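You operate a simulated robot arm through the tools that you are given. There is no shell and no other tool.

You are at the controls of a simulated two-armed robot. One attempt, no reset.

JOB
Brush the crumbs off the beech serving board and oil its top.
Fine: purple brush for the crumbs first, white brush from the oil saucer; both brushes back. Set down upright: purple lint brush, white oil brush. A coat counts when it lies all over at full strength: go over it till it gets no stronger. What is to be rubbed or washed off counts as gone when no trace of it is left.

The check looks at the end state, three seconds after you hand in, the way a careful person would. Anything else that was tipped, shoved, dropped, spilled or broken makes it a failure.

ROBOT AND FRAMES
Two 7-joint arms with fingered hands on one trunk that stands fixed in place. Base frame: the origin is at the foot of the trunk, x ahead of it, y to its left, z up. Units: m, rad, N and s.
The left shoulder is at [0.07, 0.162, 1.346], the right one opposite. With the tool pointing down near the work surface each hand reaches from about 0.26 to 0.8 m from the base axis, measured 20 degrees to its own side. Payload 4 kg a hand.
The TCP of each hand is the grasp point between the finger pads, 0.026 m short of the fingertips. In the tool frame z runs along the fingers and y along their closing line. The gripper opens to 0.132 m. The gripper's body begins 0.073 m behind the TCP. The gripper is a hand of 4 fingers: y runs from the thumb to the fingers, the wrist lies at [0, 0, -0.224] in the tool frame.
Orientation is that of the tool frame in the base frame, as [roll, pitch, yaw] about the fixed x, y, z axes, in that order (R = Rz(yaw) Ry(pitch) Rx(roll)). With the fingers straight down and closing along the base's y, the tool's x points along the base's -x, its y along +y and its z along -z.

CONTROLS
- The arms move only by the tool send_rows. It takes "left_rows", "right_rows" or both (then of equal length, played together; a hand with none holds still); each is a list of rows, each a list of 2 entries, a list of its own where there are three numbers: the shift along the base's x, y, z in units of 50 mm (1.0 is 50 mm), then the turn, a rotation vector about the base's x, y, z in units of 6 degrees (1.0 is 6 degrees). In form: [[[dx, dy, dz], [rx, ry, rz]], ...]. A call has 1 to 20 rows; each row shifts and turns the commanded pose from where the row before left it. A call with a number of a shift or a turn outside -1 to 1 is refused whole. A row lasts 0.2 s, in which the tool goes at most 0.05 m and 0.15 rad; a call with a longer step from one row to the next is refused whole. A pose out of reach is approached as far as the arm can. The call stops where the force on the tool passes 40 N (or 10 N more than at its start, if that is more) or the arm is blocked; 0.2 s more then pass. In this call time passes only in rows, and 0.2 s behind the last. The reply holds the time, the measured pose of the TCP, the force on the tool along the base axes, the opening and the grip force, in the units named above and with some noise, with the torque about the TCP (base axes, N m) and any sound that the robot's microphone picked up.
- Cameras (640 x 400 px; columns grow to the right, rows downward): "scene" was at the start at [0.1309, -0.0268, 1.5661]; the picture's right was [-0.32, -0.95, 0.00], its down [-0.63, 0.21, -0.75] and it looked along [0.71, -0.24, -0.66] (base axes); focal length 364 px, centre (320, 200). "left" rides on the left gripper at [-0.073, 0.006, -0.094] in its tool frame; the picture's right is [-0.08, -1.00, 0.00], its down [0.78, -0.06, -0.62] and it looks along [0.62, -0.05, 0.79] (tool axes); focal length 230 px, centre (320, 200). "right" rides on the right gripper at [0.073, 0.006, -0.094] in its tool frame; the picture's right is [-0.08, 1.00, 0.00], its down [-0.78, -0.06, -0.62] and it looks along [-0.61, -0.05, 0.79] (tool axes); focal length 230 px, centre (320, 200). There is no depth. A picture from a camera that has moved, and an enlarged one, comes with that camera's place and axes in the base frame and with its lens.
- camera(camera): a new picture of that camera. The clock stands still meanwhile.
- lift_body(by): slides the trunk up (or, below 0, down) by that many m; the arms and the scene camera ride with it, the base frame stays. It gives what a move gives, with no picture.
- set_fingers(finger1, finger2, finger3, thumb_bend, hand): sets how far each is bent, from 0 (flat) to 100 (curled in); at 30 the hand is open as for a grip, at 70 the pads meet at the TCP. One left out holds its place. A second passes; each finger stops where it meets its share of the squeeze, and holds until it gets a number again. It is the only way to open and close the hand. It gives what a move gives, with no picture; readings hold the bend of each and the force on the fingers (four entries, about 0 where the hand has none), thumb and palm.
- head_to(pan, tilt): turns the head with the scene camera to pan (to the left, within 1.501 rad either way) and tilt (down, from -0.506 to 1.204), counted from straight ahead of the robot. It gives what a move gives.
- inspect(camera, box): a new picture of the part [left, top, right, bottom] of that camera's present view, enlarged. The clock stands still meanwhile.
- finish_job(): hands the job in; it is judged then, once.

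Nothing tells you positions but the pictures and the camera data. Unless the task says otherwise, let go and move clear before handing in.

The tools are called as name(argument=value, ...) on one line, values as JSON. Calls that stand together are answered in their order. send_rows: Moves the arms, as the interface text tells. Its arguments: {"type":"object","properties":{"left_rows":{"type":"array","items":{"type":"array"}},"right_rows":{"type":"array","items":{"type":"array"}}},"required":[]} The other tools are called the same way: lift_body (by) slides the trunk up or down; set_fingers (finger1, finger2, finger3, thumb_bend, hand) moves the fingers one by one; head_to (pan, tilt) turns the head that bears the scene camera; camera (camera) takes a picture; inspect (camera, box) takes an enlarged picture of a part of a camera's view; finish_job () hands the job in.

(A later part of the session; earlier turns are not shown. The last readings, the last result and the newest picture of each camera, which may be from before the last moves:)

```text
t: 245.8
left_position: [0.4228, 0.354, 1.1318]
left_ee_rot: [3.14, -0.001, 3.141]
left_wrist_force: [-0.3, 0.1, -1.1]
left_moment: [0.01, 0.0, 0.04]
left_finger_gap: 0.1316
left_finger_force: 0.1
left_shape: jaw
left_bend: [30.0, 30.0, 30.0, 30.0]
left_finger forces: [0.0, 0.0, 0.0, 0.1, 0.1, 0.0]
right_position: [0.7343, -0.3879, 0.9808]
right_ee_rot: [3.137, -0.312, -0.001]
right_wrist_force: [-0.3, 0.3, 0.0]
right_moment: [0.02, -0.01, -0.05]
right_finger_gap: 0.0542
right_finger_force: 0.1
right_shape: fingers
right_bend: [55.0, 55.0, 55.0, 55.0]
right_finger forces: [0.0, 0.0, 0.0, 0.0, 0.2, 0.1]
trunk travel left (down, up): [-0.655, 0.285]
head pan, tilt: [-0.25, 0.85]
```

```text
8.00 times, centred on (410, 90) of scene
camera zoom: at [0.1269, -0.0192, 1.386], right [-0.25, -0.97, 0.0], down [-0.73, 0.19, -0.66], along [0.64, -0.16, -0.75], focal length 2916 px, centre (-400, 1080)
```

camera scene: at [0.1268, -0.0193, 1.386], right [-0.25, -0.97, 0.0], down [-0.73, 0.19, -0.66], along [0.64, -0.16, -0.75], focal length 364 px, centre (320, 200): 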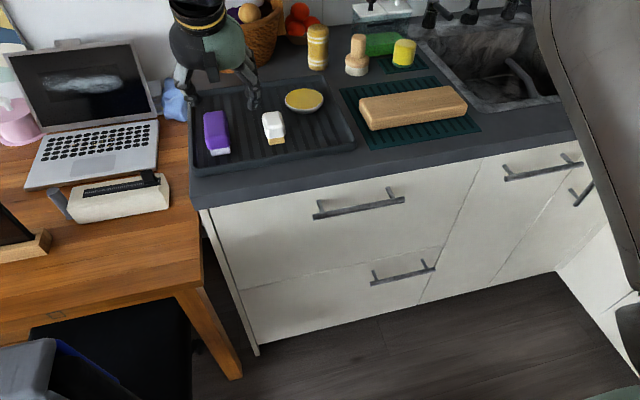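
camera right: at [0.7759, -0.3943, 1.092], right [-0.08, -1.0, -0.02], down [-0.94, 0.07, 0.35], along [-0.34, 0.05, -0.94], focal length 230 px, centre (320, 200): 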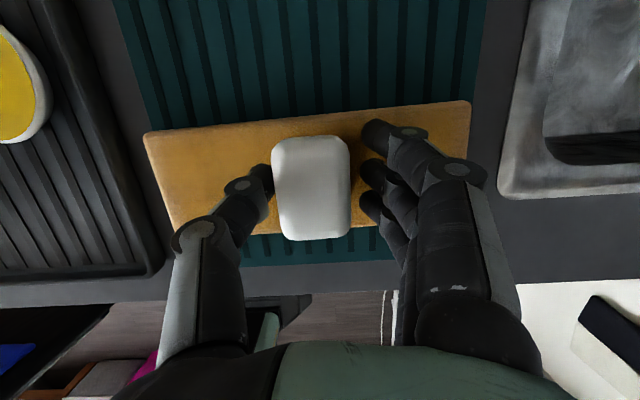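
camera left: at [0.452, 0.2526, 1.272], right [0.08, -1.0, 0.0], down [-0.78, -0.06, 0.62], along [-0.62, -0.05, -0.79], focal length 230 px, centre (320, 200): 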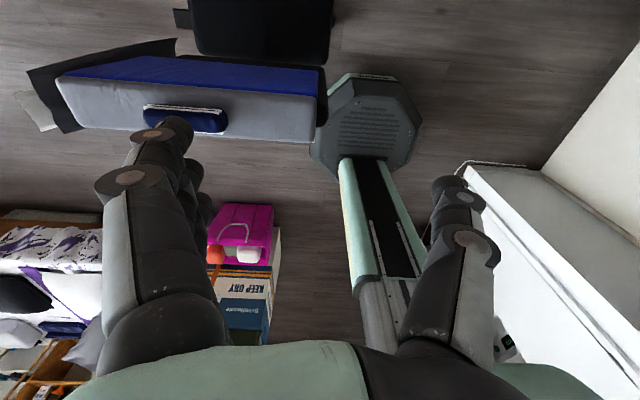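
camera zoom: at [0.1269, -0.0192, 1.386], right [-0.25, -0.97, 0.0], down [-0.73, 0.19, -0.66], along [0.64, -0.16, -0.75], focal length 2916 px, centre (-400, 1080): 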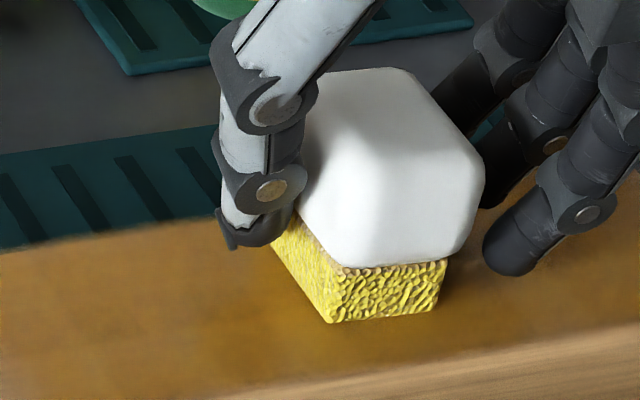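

The brush stands upright on its own. I'll re-grip here, now about 7 mm higher.

set_fingers(hand="right", finger1=60, finger2=60, finger3=60, thumb_bend=60)

set_fingers(hand="right", finger1=71, finger2=71, finger3=71, thumb_bend=71)

inspect(camera="scene", box=[370, 65, 450, 115])

camera(camera="right")

```text
t: 246.8
left_position: [0.424, 0.3537, 1.1334]
left_ee_rot: [-3.141, 0.002, -3.141]
left_wrist_force: [0.1, 0.9, 1.1]
left_moment: [0.01, 0.0, 0.01]
left_finger_gap: 0.1319
left_finger_force: 0.1
left_shape: jaw
left_bend: [30.0, 30.0, 30.0, 30.0]
left_finger forces: [0.0, 0.0, 0.1, 0.0, 0.0, 0.0]
right_position: [0.7338, -0.3873, 0.9818]
right_ee_rot: [3.138, -0.312, -0.001]
right_wrist_force: [0.6, -0.4, -0.3]
right_moment: [0.0, 0.0, 0.02]
right_finger_gap: 0.045
right_finger_force: 3.2
right_shape: fingers
right_bend: [58.0, 59.0, 59.0, 59.0]
right_finger forces: [1.0, 0.9, 0.7, 0.0, 2.6, 0.0]
trunk travel left (down, up): [-0.655, 0.285]
head pan, tilt: [-0.25, 0.85]
```

```text
t: 247.8
left_position: [0.424, 0.3534, 1.1317]
left_ee_rot: [3.142, 0.0, -3.141]
left_wrist_force: [0.2, 0.0, 0.0]
left_moment: [-0.03, 0.0, 0.01]
left_finger_gap: 0.1318
left_finger_force: 0.1
left_shape: jaw
left_bend: [30.0, 30.0, 30.0, 30.0]
left_finger forces: [0.1, 0.0, 0.1, 0.0, 0.0, 0.0]
right_position: [0.735, -0.3878, 0.981]
right_ee_rot: [3.137, -0.314, -0.002]
right_wrist_force: [0.0, -0.4, -0.3]
right_moment: [0.01, 0.02, 0.02]
right_finger_gap: 0.0422
right_finger_force: 20.8
right_shape: fingers
right_bend: [64.0, 64.0, 65.0, 62.0]
right_finger forces: [7.2, 6.9, 6.4, 0.1, 20.5, 0.0]
trunk travel left (down, up): [-0.655, 0.285]
head pan, tilt: [-0.25, 0.85]
```

```text
8.00 times, centred on (410, 90) of scene
camera zoom: at [0.1271, -0.0194, 1.386], right [-0.25, -0.97, 0.0], down [-0.73, 0.19, -0.66], along [0.64, -0.16, -0.75], focal length 2916 px, centre (-400, 1080)
```

zoom: 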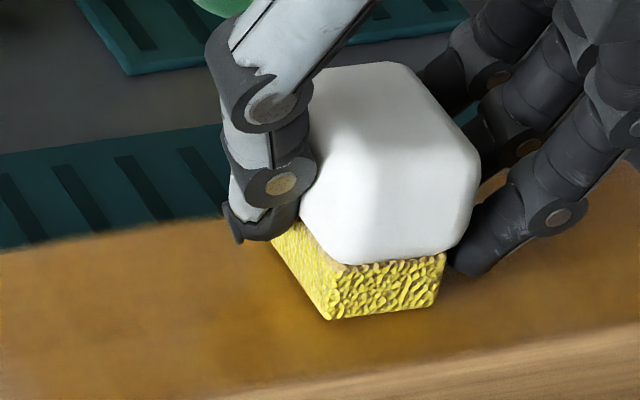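

```text
taken
camera right: at [0.7762, -0.394, 1.0921], right [-0.08, -1.0, -0.02], down [-0.94, 0.06, 0.34], along [-0.34, 0.05, -0.94], focal length 230 px, centre (320, 200)
```

right: 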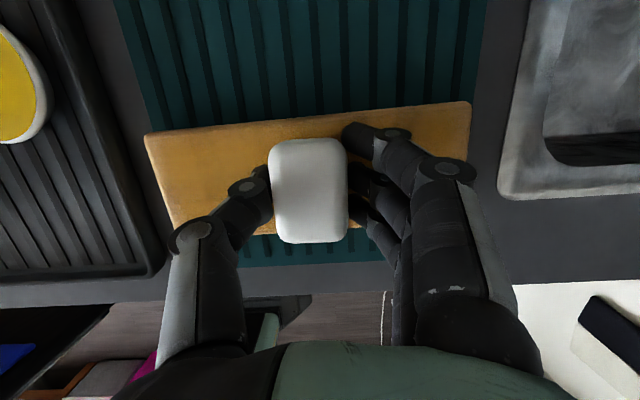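

Re-gripped with good clearance and the brush freshly loaded. I'll press lightly and continue: right along the middle lane, then left along the far lane.

send_rows(right_rows=[[[0, 0, -0.03], [0, 0, 0]], [[0, -0.24, 0], [0, 0, 0]], [[0, -0.24, 0], [0, 0, 0]], [[0, -0.24, 0], [0, 0, 0]], [[0, -0.24, 0], [0, 0, 0]], [[0, -0.24, 0], [0, 0, 0]], [[0, -0.24, 0], [0, 0, 0]], [[0, -0.24, 0], [0, 0, 0]], [[0, -0.24, 0], [0, 0, 0]], [[0.2, 0, 0], [0, 0, 0]], [[0.2, 0, 0], [0, 0, 0]], [[0, 0, 0], [0, 0, 0]]])

send_rows(right_rows=[[[0, 0.26, 0], [0, 0, 0]], [[0, 0.26, 0], [0, 0, 0]], [[0, 0.26, 0], [0, 0, 0]], [[0, 0.26, 0], [0, 0, 0]], [[0, 0.26, 0], [0, 0, 0]], [[0, 0.26, 0], [0, 0, 0]], [[0, 0.26, 0], [0, 0, 0]], [[0, 0.26, 0], [0, 0, 0]], [[0, 0.26, 0], [0, 0, 0]], [[0, 0.26, 0], [0, 0, 0]], [[0, 0.26, 0], [0, 0, 0]], [[0, 0.26, 0], [0, 0, 0]], [[0, 0.26, 0], [0, 0, 0]], [[0, 0.26, 0], [0, 0, 0]], [[0, 0.26, 0], [0, 0, 0]], [[0, 0.26, 0], [0, 0, 0]], [[0, 0, 0], [0, 0, 0]]])

inspect(camera="scene", box=[350, 65, 478, 145])

```text
t: 250.4
left_position: [0.4229, 0.354, 1.1322]
left_ee_rot: [-3.141, 0.0, 3.141]
left_wrist_force: [0.1, -0.8, 0.2]
left_moment: [0.0, -0.04, 0.04]
left_finger_gap: 0.1319
left_finger_force: 0.1
left_shape: jaw
left_bend: [30.0, 30.0, 30.0, 30.0]
left_finger forces: [0.0, 0.0, 0.1, 0.0, 0.1, 0.0]
right_position: [0.7554, -0.4854, 0.9787]
right_ee_rot: [3.136, -0.312, -0.001]
right_wrist_force: [-0.6, -0.2, 0.5]
right_moment: [-0.02, -0.01, 0.0]
right_finger_gap: 0.0422
right_finger_force: 19.9
right_shape: fingers
right_bend: [64.0, 65.0, 65.0, 62.0]
right_finger forces: [7.2, 6.8, 6.4, 0.0, 20.4, 0.0]
trunk travel left (down, up): [-0.655, 0.285]
head pan, tilt: [-0.25, 0.85]
```

```text
t: 254.0
left_position: [0.4256, 0.3537, 1.1322]
left_ee_rot: [3.141, -0.002, -3.141]
left_wrist_force: [-0.5, 0.1, -0.3]
left_moment: [0.0, -0.02, 0.0]
left_finger_gap: 0.1321
left_finger_force: 0.1
left_shape: jaw
left_bend: [30.0, 30.0, 30.0, 30.0]
left_finger forces: [0.0, 0.0, 0.1, 0.0, 0.0, 0.1]
right_position: [0.7554, -0.2763, 0.9805]
right_ee_rot: [3.138, -0.314, -0.003]
right_wrist_force: [0.3, -0.2, 0.2]
right_moment: [0.02, 0.01, -0.02]
right_finger_gap: 0.042
right_finger_force: 20.5
right_shape: fingers
right_bend: [64.0, 65.0, 65.0, 62.0]
right_finger forces: [7.0, 6.8, 6.3, 0.0, 20.3, 0.0]
trunk travel left (down, up): [-0.655, 0.285]
head pan, tilt: [-0.25, 0.85]
```

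```text
5.00 times, centred on (414, 105) of scene
camera zoom: at [0.1272, -0.0196, 1.386], right [-0.25, -0.97, 0.0], down [-0.73, 0.19, -0.66], along [0.64, -0.16, -0.75], focal length 1822 px, centre (-150, 675)
```

zoom: 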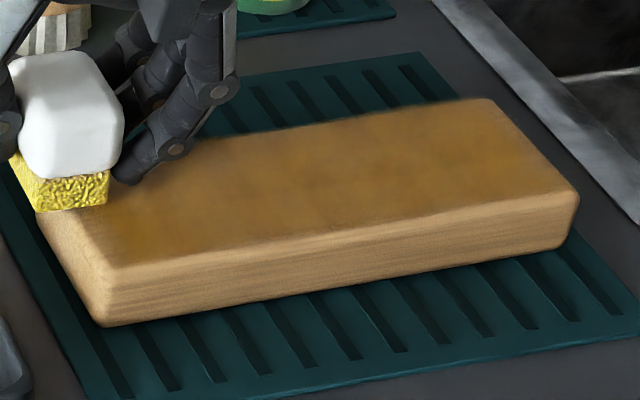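

Contact was too light on that stroke. I'll press down until I feel 4 to 5 N, then repeat.

send_rows(right_rows=[[[0, -0.1, -0.04], [0, 0, 0]], [[0, 0, 0], [0, 0, 0]]])

```text
t: 254.6
left_position: [0.4225, 0.3545, 1.1316]
left_ee_rot: [3.14, -0.001, -3.141]
left_wrist_force: [-0.3, -0.6, 0.0]
left_moment: [0.02, 0.0, 0.0]
left_finger_gap: 0.1318
left_finger_force: 0.0
left_shape: jaw
left_bend: [30.0, 30.0, 30.0, 30.0]
left_finger forces: [0.0, 0.1, 0.0, 0.0, 0.0, 0.0]
right_position: [0.7539, -0.281, 0.9783]
right_ee_rot: [3.138, -0.313, 0.001]
right_wrist_force: [-0.2, 1.4, 1.7]
right_moment: [0.1, -0.01, 0.03]
right_finger_gap: 0.0423
right_finger_force: 20.3
right_shape: fingers
right_bend: [65.0, 65.0, 65.0, 62.0]
right_finger forces: [6.8, 6.7, 6.1, 0.0, 21.3, 0.0]
trunk travel left (down, up): [-0.655, 0.285]
head pan, tilt: [-0.25, 0.85]
```

send_rows(right_rows=[[[0, 0, -0.025], [0, 0, 0]], [[0, -0.26, 0], [0, 0, 0]], [[0, -0.26, 0], [0, 0, 0]], [[0, -0.26, 0], [0, 0, 0]], [[0, -0.26, 0], [0, 0, 0]], [[0, -0.26, 0], [0, 0, 0]], [[0, -0.26, 0], [0, 0, 0]], [[0, -0.26, 0], [0, 0, 0]], [[0, -0.26, 0], [0, 0, 0]], [[0, -0.26, 0], [0, 0, 0]], [[0, -0.26, 0], [0, 0, 0]], [[0, -0.26, 0], [0, 0, 0]], [[0, -0.26, 0], [0, 0, 0]], [[0, -0.26, 0], [0, 0, 0]], [[0, -0.26, 0], [0, 0, 0]], [[0, -0.26, 0], [0, 0, 0]], [[0, -0.1, 0], [0, 0, 0]], [[0, 0, 0], [0, 0, 0]]])

inspect(camera="scene", box=[350, 65, 478, 145])

```text
t: 258.4
left_position: [0.4233, 0.355, 1.1325]
left_ee_rot: [3.141, 0.0, 3.141]
left_wrist_force: [0.8, -0.1, 0.4]
left_moment: [0.0, 0.0, 0.04]
left_finger_gap: 0.1321
left_finger_force: 0.1
left_shape: jaw
left_bend: [30.0, 30.0, 30.0, 30.0]
left_finger forces: [0.0, 0.0, 0.0, 0.1, 0.0, 0.0]
right_position: [0.7539, -0.4803, 0.9766]
right_ee_rot: [3.138, -0.313, -0.002]
right_wrist_force: [0.9, 1.9, 2.4]
right_moment: [0.12, -0.03, 0.05]
right_finger_gap: 0.0423
right_finger_force: 20.7
right_shape: fingers
right_bend: [66.0, 66.0, 66.0, 62.0]
right_finger forces: [6.5, 6.5, 6.3, 0.0, 21.4, 0.0]
trunk travel left (down, up): [-0.655, 0.285]
head pan, tilt: [-0.25, 0.85]
```

```text
5.00 times, centred on (414, 105) of scene
camera zoom: at [0.1267, -0.0189, 1.386], right [-0.25, -0.97, 0.0], down [-0.73, 0.19, -0.66], along [0.64, -0.16, -0.75], focal length 1822 px, centre (-150, 675)
```

zoom: 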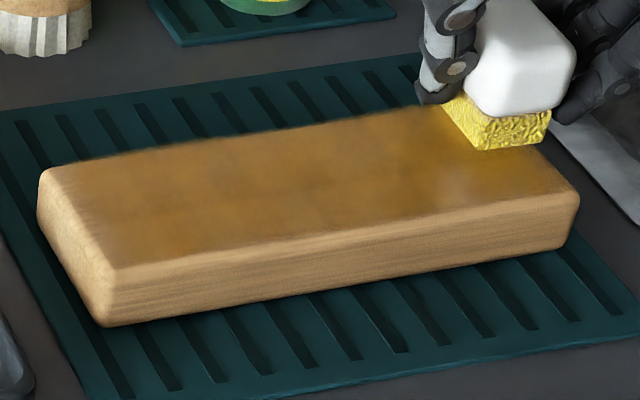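

Good contact now. I'll go left along the middle lane and right along the next.

send_rows(right_rows=[[[-0.19, 0, -0.01], [0, 0, 0]], [[-0.19, 0, 0], [0, 0, 0]], [[0, 0.26, 0], [0, 0, 0]], [[0, 0.26, 0], [0, 0, 0]], [[0, 0.26, 0], [0, 0, 0]], [[0, 0.26, 0], [0, 0, 0]], [[0, 0.26, 0], [0, 0, 0]], [[0, 0.26, 0], [0, 0, 0]], [[0, 0.26, 0], [0, 0, 0]], [[0, 0.26, 0], [0, 0, 0]], [[0, 0.26, 0], [0, 0, 0]], [[0, 0.26, 0], [0, 0, 0]], [[0, 0.26, 0], [0, 0, 0]], [[0, 0.26, 0], [0, 0, 0]], [[0, 0.26, 0], [0, 0, 0]], [[0, 0.26, 0], [0, 0, 0]], [[0, 0.26, 0], [0, 0, 0]], [[0, 0, 0], [0, 0, 0]]])

send_rows(right_rows=[[[-0.18, 0, 0], [0, 0, 0]], [[-0.18, 0, 0], [0, 0, 0]], [[0, -0.26, 0], [0, 0, 0]], [[0, -0.26, 0], [0, 0, 0]], [[0, -0.26, 0], [0, 0, 0]], [[0, -0.26, 0], [0, 0, 0]], [[0, -0.26, 0], [0, 0, 0]], [[0, -0.26, 0], [0, 0, 0]], [[0, -0.26, 0], [0, 0, 0]], [[0, -0.26, 0], [0, 0, 0]], [[0, -0.26, 0], [0, 0, 0]], [[0, -0.26, 0], [0, 0, 0]], [[0, -0.26, 0], [0, 0, 0]], [[0, -0.26, 0], [0, 0, 0]], [[0, -0.26, 0], [0, 0, 0]], [[0, -0.26, 0], [0, 0, 0]], [[0, -0.26, 0], [0, 0, 0]], [[0, 0, 0], [0, 0, 0]]])

inspect(camera="scene", box=[350, 65, 478, 145])

```text
t: 262.2
left_position: [0.4222, 0.3537, 1.1348]
left_ee_rot: [-3.141, 0.001, 3.141]
left_wrist_force: [0.1, -0.3, -0.7]
left_moment: [-0.02, 0.0, 0.02]
left_finger_gap: 0.1323
left_finger_force: 0.1
left_shape: jaw
left_bend: [30.0, 30.0, 30.0, 30.0]
left_finger forces: [0.0, 0.1, 0.0, 0.0, 0.1, 0.0]
right_position: [0.733, -0.2878, 0.9766]
right_ee_rot: [3.138, -0.314, -0.001]
right_wrist_force: [0.3, -9.0, 11.9]
right_moment: [-0.15, -0.17, -0.07]
right_finger_gap: 0.0421
right_finger_force: 22.0
right_shape: fingers
right_bend: [66.0, 66.0, 65.0, 63.0]
right_finger forces: [9.2, 9.2, 7.2, 0.1, 18.5, 0.1]
trunk travel left (down, up): [-0.655, 0.285]
head pan, tilt: [-0.25, 0.85]
```

```text
t: 266.0
left_position: [0.4234, 0.355, 1.1318]
left_ee_rot: [3.141, 0.0, 3.141]
left_wrist_force: [0.3, 0.1, -0.2]
left_moment: [0.01, -0.01, -0.01]
left_finger_gap: 0.1318
left_finger_force: 0.1
left_shape: jaw
left_bend: [30.0, 30.0, 30.0, 30.0]
left_finger forces: [0.0, 0.1, 0.1, 0.1, 0.0, 0.0]
right_position: [0.7158, -0.4823, 0.9767]
right_ee_rot: [3.135, -0.312, -0.003]
right_wrist_force: [0.6, 1.6, 2.6]
right_moment: [0.11, -0.07, 0.0]
right_finger_gap: 0.0418
right_finger_force: 21.0
right_shape: fingers
right_bend: [66.0, 66.0, 65.0, 63.0]
right_finger forces: [7.2, 7.0, 6.2, 0.0, 21.8, 0.1]
trunk travel left (down, up): [-0.655, 0.285]
head pan, tilt: [-0.25, 0.85]
```

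```text
5.00 times, centred on (414, 105) of scene
camera zoom: at [0.1267, -0.0186, 1.386], right [-0.25, -0.97, 0.0], down [-0.73, 0.19, -0.66], along [0.64, -0.16, -0.75], focal length 1822 px, centre (-150, 675)
```

zoom: 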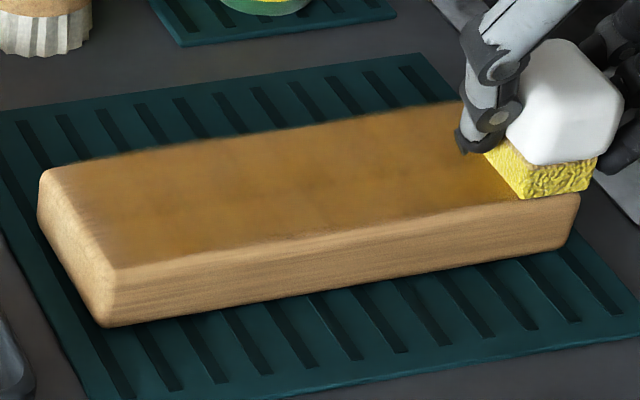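

The coat looks even. One more stroke left along the near edge and across the left end.

send_rows(right_rows=[[[-0.2, 0, 0], [0, 0, 0]], [[0, 0.26, 0], [0, 0, 0]], [[0, 0.26, 0], [0, 0, 0]], [[0, 0.26, 0], [0, 0, 0]], [[0, 0.26, 0], [0, 0, 0]], [[0, 0.26, 0], [0, 0, 0]], [[0, 0.26, 0], [0, 0, 0]], [[0, 0.26, 0], [0, 0, 0]], [[0, 0.26, 0], [0, 0, 0]], [[0, 0.26, 0], [0, 0, 0]], [[0, 0.26, 0], [0, 0, 0]], [[0, 0.26, 0], [0, 0, 0]], [[0, 0.26, 0], [0, 0, 0]], [[0, 0.26, 0], [0, 0, 0]], [[0, 0.26, 0], [0, 0, 0]], [[0, 0.26, 0], [0, 0, 0]], [[0, 0.2, 0], [0, 0, 0]], [[0, 0, 0], [0, 0, 0]]])

send_rows(right_rows=[[[0, 0.03, 0], [0, 0, 0]], [[0.15, 0, 0], [0, 0, 0]], [[0.15, 0, 0], [0, 0, 0]], [[0.15, 0, 0], [0, 0, 0]], [[0.15, 0, 0], [0, 0, 0]], [[0.15, 0, 0], [0, 0, 0]], [[0.15, 0, 0], [0, 0, 0]], [[0.15, 0, 0], [0, 0, 0]], [[0.12, 0, 0], [0, 0, 0]], [[0, 0, 0], [0, 0, 0]], [[0, 0, 0.3], [0, 0, 0]], [[0, 0, 0.8], [0, 0, 0]], [[-0.7, -0.6, 0.3], [0, 0, 0]], [[-0.8, -0.5, 0.2], [0, 0, 0]], [[-0.8, -0.5, 0], [0, 0, 0]], [[-0.8, -0.4, 0], [0, 0, 0]], [[0, 0, 0], [0, 0, 0]]])

camera(camera="right")

inspect(camera="scene", box=[350, 65, 478, 145])

```text
t: 269.8
left_position: [0.4233, 0.3541, 1.1314]
left_ee_rot: [3.142, 0.002, -3.141]
left_wrist_force: [-0.2, -0.1, 0.2]
left_moment: [0.02, -0.03, -0.01]
left_finger_gap: 0.1319
left_finger_force: 0.0
left_shape: jaw
left_bend: [30.0, 30.0, 30.0, 30.0]
left_finger forces: [0.0, 0.0, 0.0, 0.1, 0.0, 0.0]
right_position: [0.7077, -0.2772, 0.9768]
right_ee_rot: [3.139, -0.311, -0.003]
right_wrist_force: [-1.2, -1.4, 1.7]
right_moment: [0.0, -0.03, -0.06]
right_finger_gap: 0.0419
right_finger_force: 20.7
right_shape: fingers
right_bend: [66.0, 66.0, 65.0, 63.0]
right_finger forces: [7.3, 7.6, 6.1, 0.0, 20.4, 0.0]
trunk travel left (down, up): [-0.655, 0.285]
head pan, tilt: [-0.25, 0.85]
```

```text
t: 273.4
left_position: [0.4245, 0.3553, 1.1304]
left_ee_rot: [-3.14, -0.002, 3.142]
left_wrist_force: [0.1, 0.3, -0.1]
left_moment: [-0.02, 0.01, 0.0]
left_finger_gap: 0.1318
left_finger_force: 0.0
left_shape: jaw
left_bend: [30.0, 30.0, 30.0, 30.0]
left_finger forces: [0.0, 0.1, 0.0, 0.0, 0.1, 0.0]
right_position: [0.6105, -0.3742, 1.0556]
right_ee_rot: [3.136, -0.312, -0.001]
right_wrist_force: [0.4, -0.4, -0.1]
right_moment: [-0.02, 0.05, -0.03]
right_finger_gap: 0.0418
right_finger_force: 19.4
right_shape: fingers
right_bend: [66.0, 66.0, 66.0, 63.0]
right_finger forces: [6.4, 7.6, 5.4, 0.1, 19.5, 0.0]
trunk travel left (down, up): [-0.655, 0.285]
head pan, tilt: [-0.25, 0.85]
```

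```text
taken
camera right: at [0.6524, -0.38, 1.1667], right [-0.08, -1.0, -0.02], down [-0.94, 0.06, 0.35], along [-0.34, 0.04, -0.94], focal length 230 px, centre (320, 200)
```

right: 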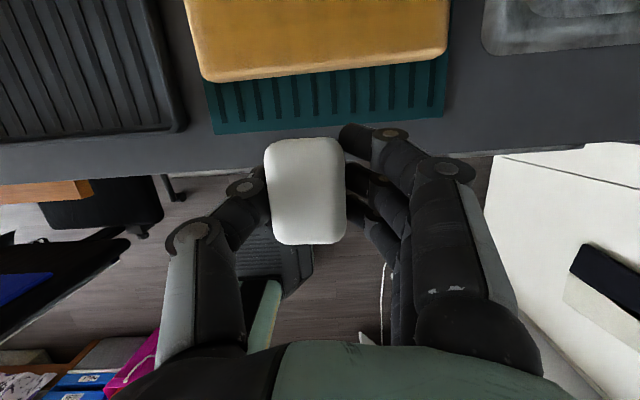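

```text
5.00 times, centred on (414, 105) of scene
camera zoom: at [0.1283, -0.0181, 1.3858], right [-0.25, -0.97, 0.0], down [-0.73, 0.19, -0.66], along [0.64, -0.16, -0.75], focal length 1822 px, centre (-150, 675)
```

zoom: 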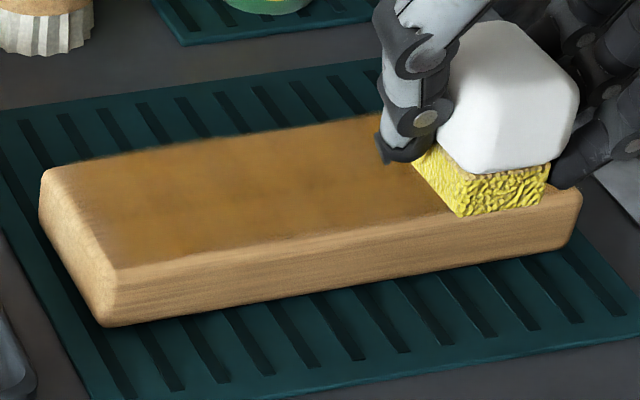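

send_rows(right_rows=[[[0.6, 0, 0.3], [0, 0, 0]], [[0.6, 0, 0.3], [0, 0, 0]], [[0, 0, 0.2], [0, 0, 0]], [[0, 0, 0], [0, 0, 0]]])

inspect(camera="right", box=[190, 10, 440, 166])

camera(camera="right")

```text
t: 274.4
left_position: [0.4243, 0.3534, 1.1328]
left_ee_rot: [-3.141, 0.0, 3.141]
left_wrist_force: [0.1, -0.4, -0.6]
left_moment: [-0.03, -0.02, -0.03]
left_finger_gap: 0.1319
left_finger_force: 0.0
left_shape: jaw
left_bend: [30.0, 30.0, 30.0, 30.0]
left_finger forces: [0.0, 0.0, 0.1, 0.1, 0.1, 0.1]
right_position: [0.6699, -0.3745, 1.095]
right_ee_rot: [3.139, -0.312, 0.0]
right_wrist_force: [0.4, -0.2, 0.0]
right_moment: [-0.01, -0.01, 0.02]
right_finger_gap: 0.042
right_finger_force: 19.8
right_shape: fingers
right_bend: [66.0, 66.0, 66.0, 63.0]
right_finger forces: [6.4, 7.5, 5.3, 0.1, 19.4, 0.0]
trunk travel left (down, up): [-0.655, 0.285]
head pan, tilt: [-0.25, 0.85]
```

```text
2.56 times, centred on (315, 88) of right
camera zoom: at [0.7113, -0.3804, 1.2067], right [-0.08, -1.0, -0.02], down [-0.94, 0.06, 0.35], along [-0.34, 0.04, -0.94], focal length 589 px, centre (333, 487)
```

zoom: 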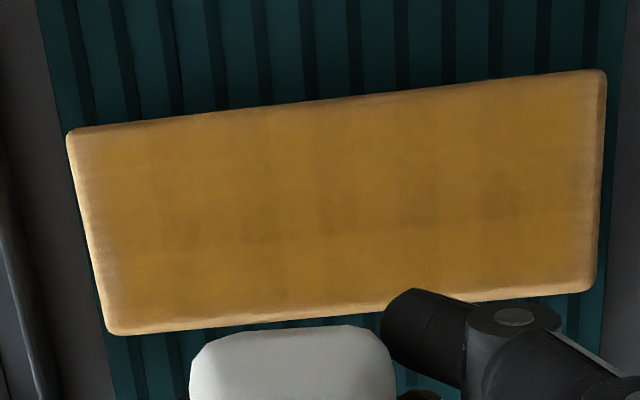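

```text
taken
camera right: at [0.7113, -0.3804, 1.2067], right [-0.08, -1.0, -0.02], down [-0.94, 0.06, 0.35], along [-0.34, 0.04, -0.94], focal length 230 px, centre (320, 200)
```

right: 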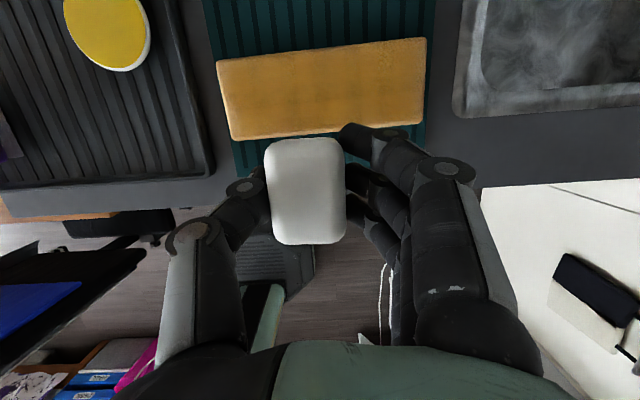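

From above the coat shows lighter margins along the near edge and the ends. I'll dip again and concentrate on those margins.

send_rows(right_rows=[[[0.5, 0.84, -0.2], [0, 0, 0]], [[0.5, 0.84, -0.2], [0, 0, 0]], [[0.5, 0.84, -0.3], [0, 0, 0]], [[0.5, 0.84, -0.3], [0, 0, 0]], [[0.45, 0.84, -0.3], [0, 0, 0]], [[0, 0, -0.5], [0, 0, 0]], [[0.1, 0, -0.4], [0, 0, 0]], [[0.06, 0, -0.15], [0, 0, 0]], [[0, 0, 0], [0, 0, 0]]])

inspect(camera="scene", box=[260, 70, 340, 120])

```text
refused: row 3 steps farther than a row can; nothing moved
```

```text
8.00 times, centred on (300, 95) of scene
camera zoom: at [0.1275, -0.0195, 1.3859], right [-0.25, -0.97, 0.0], down [-0.73, 0.19, -0.66], along [0.64, -0.16, -0.75], focal length 2916 px, centre (480, 1040)
```

zoom: 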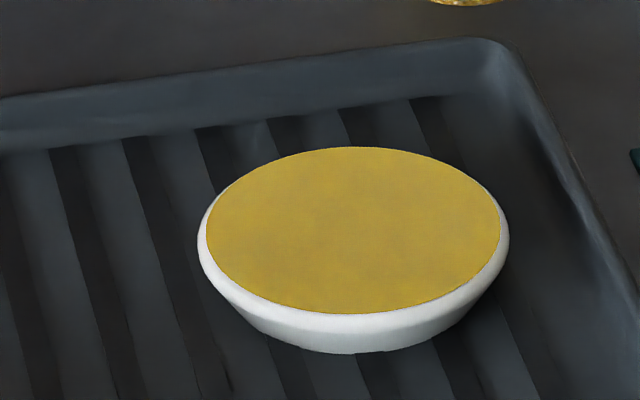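

send_rows(right_rows=[[[0.45, 0.8, -0.2], [0, 0, 0]], [[0.45, 0.8, -0.2], [0, 0, 0]], [[0.45, 0.8, -0.2], [0, 0, 0]], [[0.45, 0.8, -0.2], [0, 0, 0]], [[0.45, 0.8, -0.2], [0, 0, 0]], [[0.2, 0.2, -0.4], [0, 0, 0]], [[0, 0, -0.4], [0, 0, 0]], [[0.1, 0, -0.4], [0, 0, 0]], [[0.06, 0, -0.15], [0, 0, 0]], [[0, 0, 0], [0, 0, 0]]])

inspect(camera="scene", box=[260, 70, 340, 120])

```text
t: 276.6
left_position: [0.4236, 0.355, 1.1315]
left_ee_rot: [3.142, -0.001, 3.142]
left_wrist_force: [0.2, -0.1, 0.2]
left_moment: [-0.01, -0.01, -0.03]
left_finger_gap: 0.1317
left_finger_force: 0.1
left_shape: jaw
left_bend: [30.0, 30.0, 30.0, 30.0]
left_finger forces: [0.0, 0.1, 0.0, 0.0, 0.1, 0.0]
right_position: [0.801, -0.1642, 0.9787]
right_ee_rot: [3.136, -0.312, -0.003]
right_wrist_force: [0.1, 0.2, -0.1]
right_moment: [-0.02, 0.0, -0.02]
right_finger_gap: 0.0416
right_finger_force: 19.0
right_shape: fingers
right_bend: [66.0, 66.0, 66.0, 63.0]
right_finger forces: [6.6, 7.3, 5.2, 0.0, 19.3, 0.0]
trunk travel left (down, up): [-0.655, 0.285]
head pan, tilt: [-0.25, 0.85]
```

```text
8.00 times, centred on (300, 95) of scene
camera zoom: at [0.1271, -0.0192, 1.386], right [-0.25, -0.97, 0.0], down [-0.73, 0.19, -0.66], along [0.64, -0.16, -0.75], focal length 2916 px, centre (480, 1040)
```

zoom: 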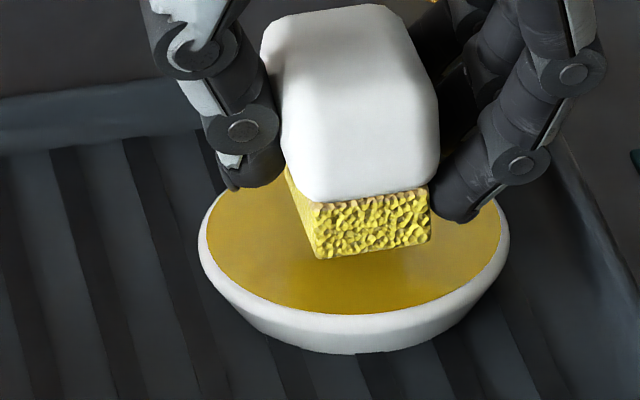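

send_rows(right_rows=[[[0, -0.04, -0.1], [0, 0, 0]], [[0, 0, -0.06], [0, 0, 0]], [[0, 0, -0.05], [0, 0, 0]], [[0, 0, -0.03], [0, 0, 0]], [[0, 0, 0], [0, 0, 0]]])

```text
t: 277.8
left_position: [0.4238, 0.3548, 1.1313]
left_ee_rot: [3.141, -0.002, 3.141]
left_wrist_force: [-0.6, 1.0, 1.2]
left_moment: [0.01, 0.01, 0.04]
left_finger_gap: 0.1319
left_finger_force: 0.2
left_shape: jaw
left_bend: [30.0, 30.0, 30.0, 30.0]
left_finger forces: [0.1, 0.1, 0.1, 0.0, 0.0, 0.1]
right_position: [0.8013, -0.1676, 0.9651]
right_ee_rot: [3.138, -0.312, -0.001]
right_wrist_force: [-0.7, -0.1, 0.7]
right_moment: [0.01, 0.03, 0.03]
right_finger_gap: 0.0415
right_finger_force: 20.1
right_shape: fingers
right_bend: [66.0, 66.0, 66.0, 63.0]
right_finger forces: [6.6, 7.3, 5.2, 0.0, 19.4, 0.1]
trunk travel left (down, up): [-0.655, 0.285]
head pan, tilt: [-0.25, 0.85]
```

send_rows(right_rows=[[[0, 0, -0.04], [0, 0, 0]], [[0, 0, 0], [0, 0, 0]], [[0, 0, 0], [0, 0, 0]], [[0, 0, 0], [0, 0, 0]], [[0, 0, 0], [0, 0, 0]]])

inspect(camera="scene", box=[260, 70, 340, 120])

```text
t: 279.0
left_position: [0.4234, 0.3545, 1.1322]
left_ee_rot: [-3.141, 0.001, -3.141]
left_wrist_force: [-0.3, 0.0, 0.5]
left_moment: [-0.02, 0.0, 0.02]
left_finger_gap: 0.1318
left_finger_force: 0.1
left_shape: jaw
left_bend: [30.0, 30.0, 30.0, 30.0]
left_finger forces: [0.0, 0.1, 0.0, 0.0, 0.1, 0.0]
right_position: [0.8013, -0.1665, 0.9647]
right_ee_rot: [3.139, -0.315, -0.002]
right_wrist_force: [-0.7, 0.2, 3.2]
right_moment: [0.08, -0.12, 0.01]
right_finger_gap: 0.0414
right_finger_force: 19.6
right_shape: fingers
right_bend: [66.0, 66.0, 66.0, 63.0]
right_finger forces: [6.7, 7.2, 5.9, 0.0, 19.8, 0.0]
trunk travel left (down, up): [-0.655, 0.285]
head pan, tilt: [-0.25, 0.85]
```

```text
8.00 times, centred on (300, 95) of scene
camera zoom: at [0.1267, -0.0191, 1.386], right [-0.25, -0.97, 0.0], down [-0.73, 0.19, -0.66], along [0.64, -0.16, -0.75], focal length 2916 px, centre (480, 1040)
```

zoom: 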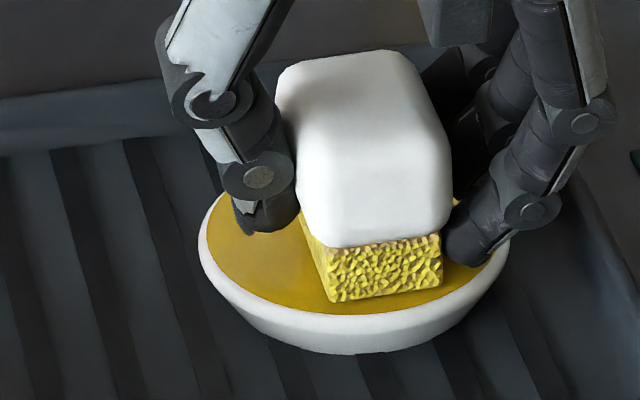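

Loaded. To the near-left corner again.

send_rows(right_rows=[[[0, 0, 0.3], [0, 0, 0]], [[0, 0, 0.5], [0, 0, 0]], [[0, 0, 0.4], [0, 0, 0]], [[-0.46, -0.573, 0], [0, 0, 0]], [[-0.46, -0.573, 0], [0, 0, 0]], [[-0.46, -0.573, 0], [0, 0, 0]], [[-0.46, -0.573, 0], [0, 0, 0]], [[0, 0, -0.4], [0, 0, 0]], [[0, 0, -0.3], [0, 0, 0]], [[0, 0, -0.2], [0, 0, 0]], [[0, 0, -0.06], [0, 0, 0]], [[0, 0, 0], [0, 0, 0]]])

```text
t: 281.6
left_position: [0.425, 0.3551, 1.1321]
left_ee_rot: [-3.141, 0.0, 3.14]
left_wrist_force: [0.4, 0.0, 0.5]
left_moment: [-0.01, -0.01, -0.01]
left_finger_gap: 0.1318
left_finger_force: 0.0
left_shape: jaw
left_bend: [30.0, 30.0, 30.0, 30.0]
left_finger forces: [0.1, 0.1, 0.0, 0.1, 0.0, 0.0]
right_position: [0.7093, -0.2803, 0.9775]
right_ee_rot: [3.139, -0.314, -0.002]
right_wrist_force: [0.1, -1.2, 2.4]
right_moment: [0.05, -0.06, -0.03]
right_finger_gap: 0.0413
right_finger_force: 19.3
right_shape: fingers
right_bend: [66.0, 66.0, 66.0, 63.0]
right_finger forces: [6.8, 7.3, 5.3, 0.1, 18.9, 0.0]
trunk travel left (down, up): [-0.655, 0.285]
head pan, tilt: [-0.25, 0.85]
```

Contact. I'll stroke the left end up and down, then the near edge to the right.

send_rows(right_rows=[[[-0.06, 0.02, -0.02], [0, 0, 0]], [[0.2, 0, 0], [0, 0, 0]], [[0.2, 0, 0], [0, 0, 0]], [[0.2, 0, 0], [0, 0, 0]], [[0.2, 0, 0], [0, 0, 0]], [[0.2, 0, 0], [0, 0, 0]], [[0.1, 0, 0], [0, 0, 0]], [[0, -0.1, 0], [0, 0, 0]], [[-0.2, 0, 0], [0, 0, 0]], [[-0.2, 0, 0], [0, 0, 0]], [[-0.2, 0, 0], [0, 0, 0]], [[-0.2, 0, 0], [0, 0, 0]], [[-0.2, 0, 0], [0, 0, 0]], [[-0.08, 0, 0], [0, 0, 0]], [[0, 0, 0], [0, 0, 0]]])

send_rows(right_rows=[[[0, 0, -0.01], [0, -0.2, 0]], [[0, -0.24, 0], [0, 0, 0]], [[0, -0.24, 0], [0, 0, 0]], [[0, -0.24, 0], [0, 0, 0]], [[0, -0.24, 0], [0, 0, 0]], [[0, -0.24, 0], [0, 0, 0]], [[0, -0.24, 0], [0, 0, 0]], [[0, -0.24, 0], [0, 0, 0]], [[0, -0.24, 0], [0, 0, 0]], [[0, -0.24, 0], [0, 0, 0]], [[0, -0.24, 0], [0, 0, 0]], [[0, -0.24, 0], [0, 0, 0]], [[0, -0.24, 0], [0, 0, 0]], [[0, -0.24, 0], [0, 0, 0]], [[0, -0.24, 0], [0, 0, 0]], [[0, -0.24, 0], [0, 0, 0]], [[0, -0.24, 0], [0, 0, 0]], [[0, -0.1, 0], [0, 0, 0]], [[0, 0, 0], [0, 0, 0]]])

inspect(camera="scene", box=[350, 65, 478, 145])

```text
t: 284.8
left_position: [0.4244, 0.3536, 1.1327]
left_ee_rot: [3.141, -0.001, 3.141]
left_wrist_force: [-0.8, 0.3, 0.1]
left_moment: [0.02, 0.03, 0.01]
left_finger_gap: 0.1319
left_finger_force: 0.1
left_shape: jaw
left_bend: [30.0, 30.0, 30.0, 30.0]
left_finger forces: [0.1, 0.0, 0.0, 0.0, 0.1, 0.0]
right_position: [0.7065, -0.2869, 0.9754]
right_ee_rot: [3.137, -0.314, -0.004]
right_wrist_force: [4.9, -0.1, 7.5]
right_moment: [0.13, -0.43, -0.04]
right_finger_gap: 0.0413
right_finger_force: 21.6
right_shape: fingers
right_bend: [66.0, 66.0, 65.0, 63.0]
right_finger forces: [8.4, 7.7, 7.2, 0.1, 20.5, 0.1]
trunk travel left (down, up): [-0.655, 0.285]
head pan, tilt: [-0.25, 0.85]
```

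```text
t: 288.8
left_position: [0.4231, 0.3552, 1.132]
left_ee_rot: [-3.139, -0.001, -3.141]
left_wrist_force: [0.5, -0.8, -0.4]
left_moment: [-0.03, -0.03, 0.04]
left_finger_gap: 0.1317
left_finger_force: 0.0
left_shape: jaw
left_bend: [30.0, 30.0, 30.0, 30.0]
left_finger forces: [0.0, 0.1, 0.0, 0.0, 0.0, 0.0]
right_position: [0.7068, -0.4812, 0.9745]
right_ee_rot: [3.136, -0.336, 0.0]
right_wrist_force: [-0.3, 4.8, 5.5]
right_moment: [0.33, -0.12, 0.14]
right_finger_gap: 0.0413
right_finger_force: 21.5
right_shape: fingers
right_bend: [66.0, 66.0, 65.0, 63.0]
right_finger forces: [6.4, 6.8, 6.2, 0.0, 23.0, 0.1]
trunk travel left (down, up): [-0.655, 0.285]
head pan, tilt: [-0.25, 0.85]
```

```text
5.00 times, centred on (414, 105) of scene
camera zoom: at [0.1262, -0.018, 1.3861], right [-0.25, -0.97, 0.0], down [-0.73, 0.19, -0.66], along [0.64, -0.16, -0.75], focal length 1822 px, centre (-150, 675)
```

zoom: 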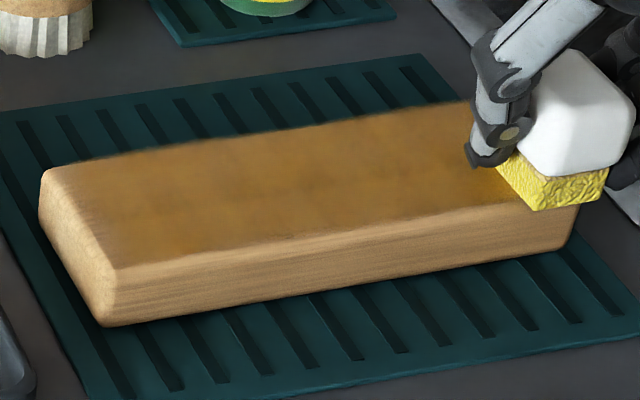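

The near strip is stronger now. Next the right end up and down, then left along the second lane.

send_rows(right_rows=[[[0.2, -0.05, 0.01], [0, 0.2, 0]], [[0.2, 0, 0], [0, 0, 0]], [[0.2, 0, 0], [0, 0, 0]], [[0.2, 0, 0], [0, 0, 0]], [[0.2, 0, 0], [0, 0, 0]], [[0.08, 0, 0], [0, 0, 0]], [[0, 0.1, 0], [0, 0, 0]], [[-0.2, 0, 0], [0, 0, 0]], [[-0.2, 0, 0], [0, 0, 0]], [[-0.2, 0, 0], [0, 0, 0]], [[-0.2, 0, 0], [0, 0, 0]], [[0, 0, 0], [0, 0, 0]]])

send_rows(right_rows=[[[0, 0.26, 0], [0, 0, 0]], [[0, 0.26, 0], [0, 0, 0]], [[0, 0.26, 0], [0, 0, 0]], [[0, 0.26, 0], [0, 0, 0]], [[0, 0.26, 0], [0, 0, 0]], [[0, 0.26, 0], [0, 0, 0]], [[0, 0.26, 0], [0, 0, 0]], [[0, 0.26, 0], [0, 0, 0]], [[0, 0.26, 0], [0, 0, 0]], [[0, 0.26, 0], [0, 0, 0]], [[0, 0.26, 0], [0, 0, 0]], [[0, 0.26, 0], [0, 0, 0]], [[0, 0.26, 0], [0, 0, 0]], [[0, 0.26, 0], [0, 0, 0]], [[0, 0.26, 0], [0, 0, 0]], [[0, 0, 0], [0, 0, 0]]])

inspect(camera="scene", box=[350, 65, 478, 145])

```text
t: 291.4
left_position: [0.4239, 0.3551, 1.1318]
left_ee_rot: [-3.141, 0.001, -3.14]
left_wrist_force: [-0.3, -0.6, -1.0]
left_moment: [0.0, 0.02, 0.04]
left_finger_gap: 0.1319
left_finger_force: 0.1
left_shape: jaw
left_bend: [30.0, 30.0, 30.0, 30.0]
left_finger forces: [0.0, 0.1, 0.1, 0.0, 0.1, 0.0]
right_position: [0.7212, -0.48, 0.9751]
right_ee_rot: [3.138, -0.312, 0.0]
right_wrist_force: [2.7, 0.7, 3.8]
right_moment: [0.16, -0.24, -0.02]
right_finger_gap: 0.0412
right_finger_force: 21.7
right_shape: fingers
right_bend: [66.0, 66.0, 65.0, 63.0]
right_finger forces: [7.7, 7.7, 6.4, 0.0, 20.7, 0.0]
trunk travel left (down, up): [-0.655, 0.285]
head pan, tilt: [-0.25, 0.85]
```

```text
t: 294.8
left_position: [0.4228, 0.3527, 1.1333]
left_ee_rot: [-3.141, 0.0, -3.14]
left_wrist_force: [0.6, -0.2, -0.1]
left_moment: [0.0, -0.03, 0.02]
left_finger_gap: 0.1319
left_finger_force: 0.0
left_shape: jaw
left_bend: [30.0, 30.0, 30.0, 30.0]
left_finger forces: [0.0, 0.0, 0.0, 0.0, 0.0, 0.1]
right_position: [0.7205, -0.2851, 0.9765]
right_ee_rot: [3.139, -0.314, -0.001]
right_wrist_force: [0.6, -1.1, 4.3]
right_moment: [-0.01, -0.12, -0.07]
right_finger_gap: 0.0412
right_finger_force: 21.1
right_shape: fingers
right_bend: [66.0, 66.0, 65.0, 63.0]
right_finger forces: [7.6, 8.5, 5.9, 0.1, 19.7, 0.0]
trunk travel left (down, up): [-0.655, 0.285]
head pan, tilt: [-0.25, 0.85]
```

```text
5.00 times, centred on (414, 105) of scene
camera zoom: at [0.1265, -0.0197, 1.386], right [-0.25, -0.97, 0.0], down [-0.73, 0.19, -0.66], along [0.64, -0.16, -0.75], focal length 1822 px, centre (-150, 675)
```

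zoom: 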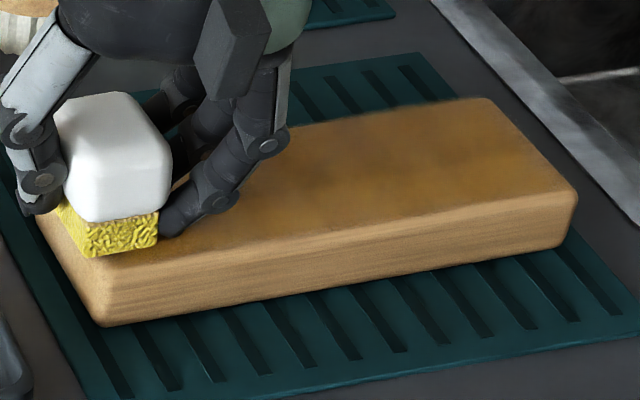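

Two more lanes on the far half.

send_rows(right_rows=[[[0.18, 0.04, -0.01], [0, 0, 0]], [[0.18, 0, 0], [0, 0, 0]], [[0, -0.26, 0], [0, 0, 0]], [[0, -0.26, 0], [0, 0, 0]], [[0, -0.26, 0], [0, 0, 0]], [[0, -0.26, 0], [0, 0, 0]], [[0, -0.26, 0], [0, 0, 0]], [[0, -0.26, 0], [0, 0, 0]], [[0, -0.26, 0], [0, 0, 0]], [[0, -0.26, 0], [0, 0, 0]], [[0, -0.26, 0], [0, 0, 0]], [[0, -0.26, 0], [0, 0, 0]], [[0, -0.26, 0], [0, 0, 0]], [[0, -0.26, 0], [0, 0, 0]], [[0, -0.26, 0], [0, 0, 0]], [[0, -0.26, 0], [0, 0, 0]], [[0, -0.26, 0], [0, 0, 0]], [[0.2, -0.05, 0], [0, 0, 0]], [[0.2, 0, 0], [0, 0, 0]], [[0, 0, 0], [0, 0, 0]]])

send_rows(right_rows=[[[0, 0.26, -0.01], [0, 0, 0]], [[0, 0.26, 0], [0, 0, 0]], [[0, 0.26, 0], [0, 0, 0]], [[0, 0.26, 0], [0, 0, 0]], [[0, 0.26, 0], [0, 0, 0]], [[0, 0.26, 0], [0, 0, 0]], [[0, 0.26, 0], [0, 0, 0]], [[0, 0.26, 0], [0, 0, 0]], [[0, 0.26, 0], [0, 0, 0]], [[0, 0.26, 0], [0, 0, 0]], [[0, 0.26, 0], [0, 0, 0]], [[0, 0.26, 0], [0, 0, 0]], [[0, 0.26, 0], [0, 0, 0]], [[0, 0.26, 0], [0, 0, 0]], [[0, 0.26, 0], [0, 0, 0]], [[0, 0.2, 0], [0, 0, 0]], [[0, 0, 0], [0, 0, 0]]])

send_rows(right_rows=[[[0, 0, 0.3], [0, 0, 0]], [[0, 0, 0.8], [0, 0, 0]], [[-0.5, -0.6, 0.5], [0, 0, 0]], [[-0.5, -0.6, 0.5], [0, 0, 0]], [[-0.5, -0.5, 0.3], [0, 0, 0]], [[-0.3, -0.3, 0], [0, 0, 0]], [[0, 0, 0], [0, 0, 0]]])

inspect(camera="right", box=[190, 10, 440, 166])

inspect(camera="scene", box=[350, 65, 478, 145])

```text
t: 299.0
left_position: [0.4233, 0.3553, 1.1326]
left_ee_rot: [-3.142, 0.003, 3.141]
left_wrist_force: [0.1, 0.1, 0.5]
left_moment: [0.02, -0.01, 0.02]
left_finger_gap: 0.132
left_finger_force: 0.1
left_shape: jaw
left_bend: [30.0, 30.0, 30.0, 30.0]
left_finger forces: [0.0, 0.0, 0.1, 0.0, 0.0, 0.0]
right_position: [0.7572, -0.4791, 0.9762]
right_ee_rot: [3.137, -0.314, 0.0]
right_wrist_force: [-2.6, -1.5, 4.6]
right_moment: [0.07, 0.01, 0.02]
right_finger_gap: 0.041
right_finger_force: 20.8
right_shape: fingers
right_bend: [66.0, 66.0, 66.0, 63.0]
right_finger forces: [7.7, 8.5, 5.8, 0.1, 19.9, 0.0]
trunk travel left (down, up): [-0.655, 0.285]
head pan, tilt: [-0.25, 0.85]
```

```text
t: 302.6
left_position: [0.4224, 0.3539, 1.1323]
left_ee_rot: [3.141, -0.001, 3.141]
left_wrist_force: [-0.1, -0.6, -0.4]
left_moment: [0.03, 0.01, -0.01]
left_finger_gap: 0.1319
left_finger_force: 0.1
left_shape: jaw
left_bend: [30.0, 30.0, 30.0, 30.0]
left_finger forces: [0.1, 0.0, 0.1, 0.0, 0.1, 0.0]
right_position: [0.7591, -0.2737, 0.9744]
right_ee_rot: [3.139, -0.315, -0.001]
right_wrist_force: [0.1, -5.0, 6.3]
right_moment: [-0.14, -0.16, -0.06]
right_finger_gap: 0.0418
right_finger_force: 21.9
right_shape: fingers
right_bend: [66.0, 66.0, 66.0, 63.0]
right_finger forces: [8.4, 9.1, 6.7, 0.0, 19.4, 0.1]
trunk travel left (down, up): [-0.655, 0.285]
head pan, tilt: [-0.25, 0.85]
```

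```text
t: 304.2
left_position: [0.4238, 0.3542, 1.1323]
left_ee_rot: [-3.14, -0.001, -3.141]
left_wrist_force: [0.8, 0.2, 0.2]
left_moment: [0.03, 0.01, -0.01]
left_finger_gap: 0.1319
left_finger_force: 0.0
left_shape: jaw
left_bend: [30.0, 30.0, 30.0, 30.0]
left_finger forces: [0.0, 0.1, 0.0, 0.0, 0.0, 0.1]
right_position: [0.6698, -0.3741, 1.0946]
right_ee_rot: [3.135, -0.313, -0.001]
right_wrist_force: [0.0, -0.7, -0.5]
right_moment: [-0.05, 0.02, 0.01]
right_finger_gap: 0.0414
right_finger_force: 20.6
right_shape: fingers
right_bend: [66.0, 66.0, 66.0, 63.0]
right_finger forces: [7.0, 7.6, 6.0, 0.1, 20.1, 0.0]
trunk travel left (down, up): [-0.655, 0.285]
head pan, tilt: [-0.25, 0.85]
```

```text
2.56 times, centred on (315, 88) of right
camera zoom: at [0.7107, -0.3797, 1.2058], right [-0.08, -1.0, -0.02], down [-0.94, 0.06, 0.34], along [-0.34, 0.04, -0.94], focal length 589 px, centre (333, 487)
```

zoom: 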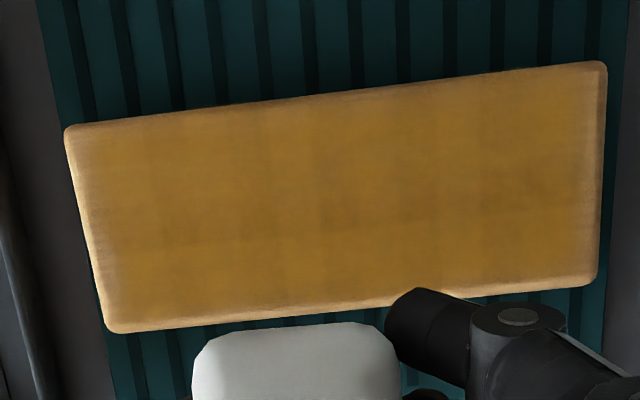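

```text
5.00 times, centred on (414, 105) of scene
camera zoom: at [0.1275, -0.0185, 1.3859], right [-0.25, -0.97, 0.0], down [-0.73, 0.19, -0.66], along [0.64, -0.16, -0.75], focal length 1822 px, centre (-150, 675)
```

zoom: 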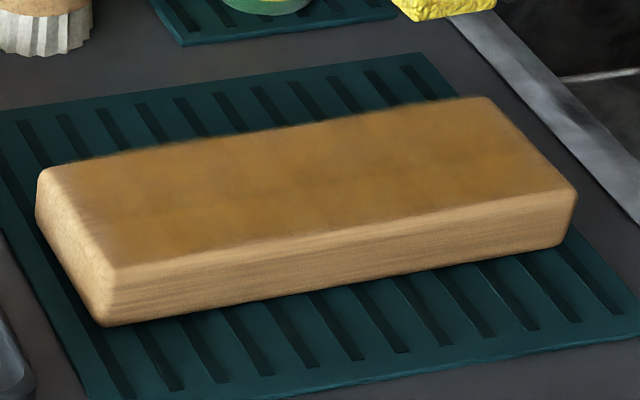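

The coat is much more uniform. A slightly darker spot remains where the brush stood, so the rest may still take a little more. The board has also slid about 4 mm, so I'll use lighter pressure. I'll dip once more.

send_rows(right_rows=[[[0.45, 0.8, -0.2], [0, 0, 0]], [[0.45, 0.8, -0.2], [0, 0, 0]], [[0.45, 0.8, -0.2], [0, 0, 0]], [[0.45, 0.8, -0.2], [0, 0, 0]], [[0.45, 0.8, -0.2], [0, 0, 0]], [[0.2, 0.2, -0.4], [0, 0, 0]], [[0, 0, -0.4], [0, 0, 0]], [[0.1, -0.04, -0.4], [0, 0, 0]], [[0.06, 0, -0.3], [0, 0, 0]], [[0, 0, -0.08], [0, 0, 0]], [[0, 0, 0], [0, 0, 0]]])

```text
t: 306.6
left_position: [0.4247, 0.355, 1.1316]
left_ee_rot: [-3.141, 0.001, -3.141]
left_wrist_force: [-0.4, 0.1, 0.6]
left_moment: [-0.02, 0.03, 0.0]
left_finger_gap: 0.1318
left_finger_force: 0.1
left_shape: jaw
left_bend: [30.0, 30.0, 30.0, 30.0]
left_finger forces: [0.0, 0.0, 0.0, 0.1, 0.1, 0.0]
right_position: [0.8011, -0.1666, 0.9648]
right_ee_rot: [3.139, -0.312, -0.002]
right_wrist_force: [0.7, 0.5, -0.8]
right_moment: [0.01, -0.02, 0.04]
right_finger_gap: 0.0413
right_finger_force: 20.4
right_shape: fingers
right_bend: [66.0, 66.0, 66.0, 63.0]
right_finger forces: [7.0, 7.6, 5.8, 0.0, 20.1, 0.0]
trunk travel left (down, up): [-0.655, 0.285]
head pan, tilt: [-0.25, 0.85]
```

send_rows(right_rows=[[[0, 0, -0.04], [0, 0, 0]], [[0, 0, -0.02], [0, 0, 0]], [[0, 0, 0], [0, 0, 0]], [[0, 0, 0], [0, 0, 0]], [[0, 0, 0], [0, 0, 0]]])

inspect(camera="scene", box=[260, 70, 340, 120])

```text
t: 307.8
left_position: [0.4233, 0.3546, 1.1328]
left_ee_rot: [3.14, 0.002, 3.141]
left_wrist_force: [-0.6, 0.2, -1.0]
left_moment: [0.01, -0.02, -0.01]
left_finger_gap: 0.132
left_finger_force: 0.0
left_shape: jaw
left_bend: [30.0, 30.0, 30.0, 30.0]
left_finger forces: [0.1, 0.1, 0.0, 0.0, 0.0, 0.1]
right_position: [0.7996, -0.1672, 0.9626]
right_ee_rot: [3.139, -0.312, -0.003]
right_wrist_force: [1.9, 0.2, 6.8]
right_moment: [0.15, -0.25, -0.04]
right_finger_gap: 0.0415
right_finger_force: 21.3
right_shape: fingers
right_bend: [66.0, 66.0, 66.0, 63.0]
right_finger forces: [8.0, 7.6, 6.6, 0.0, 20.4, 0.1]
trunk travel left (down, up): [-0.655, 0.285]
head pan, tilt: [-0.25, 0.85]
```

```text
8.00 times, centred on (300, 95) of scene
camera zoom: at [0.1262, -0.0191, 1.3861], right [-0.25, -0.97, 0.0], down [-0.73, 0.19, -0.66], along [0.64, -0.16, -0.75], focal length 2916 px, centre (480, 1040)
```

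zoom: 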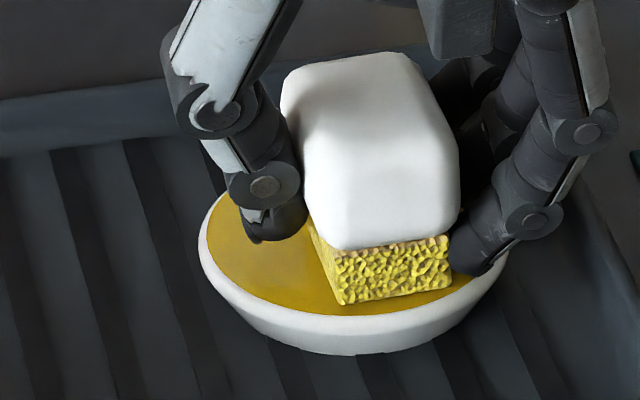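

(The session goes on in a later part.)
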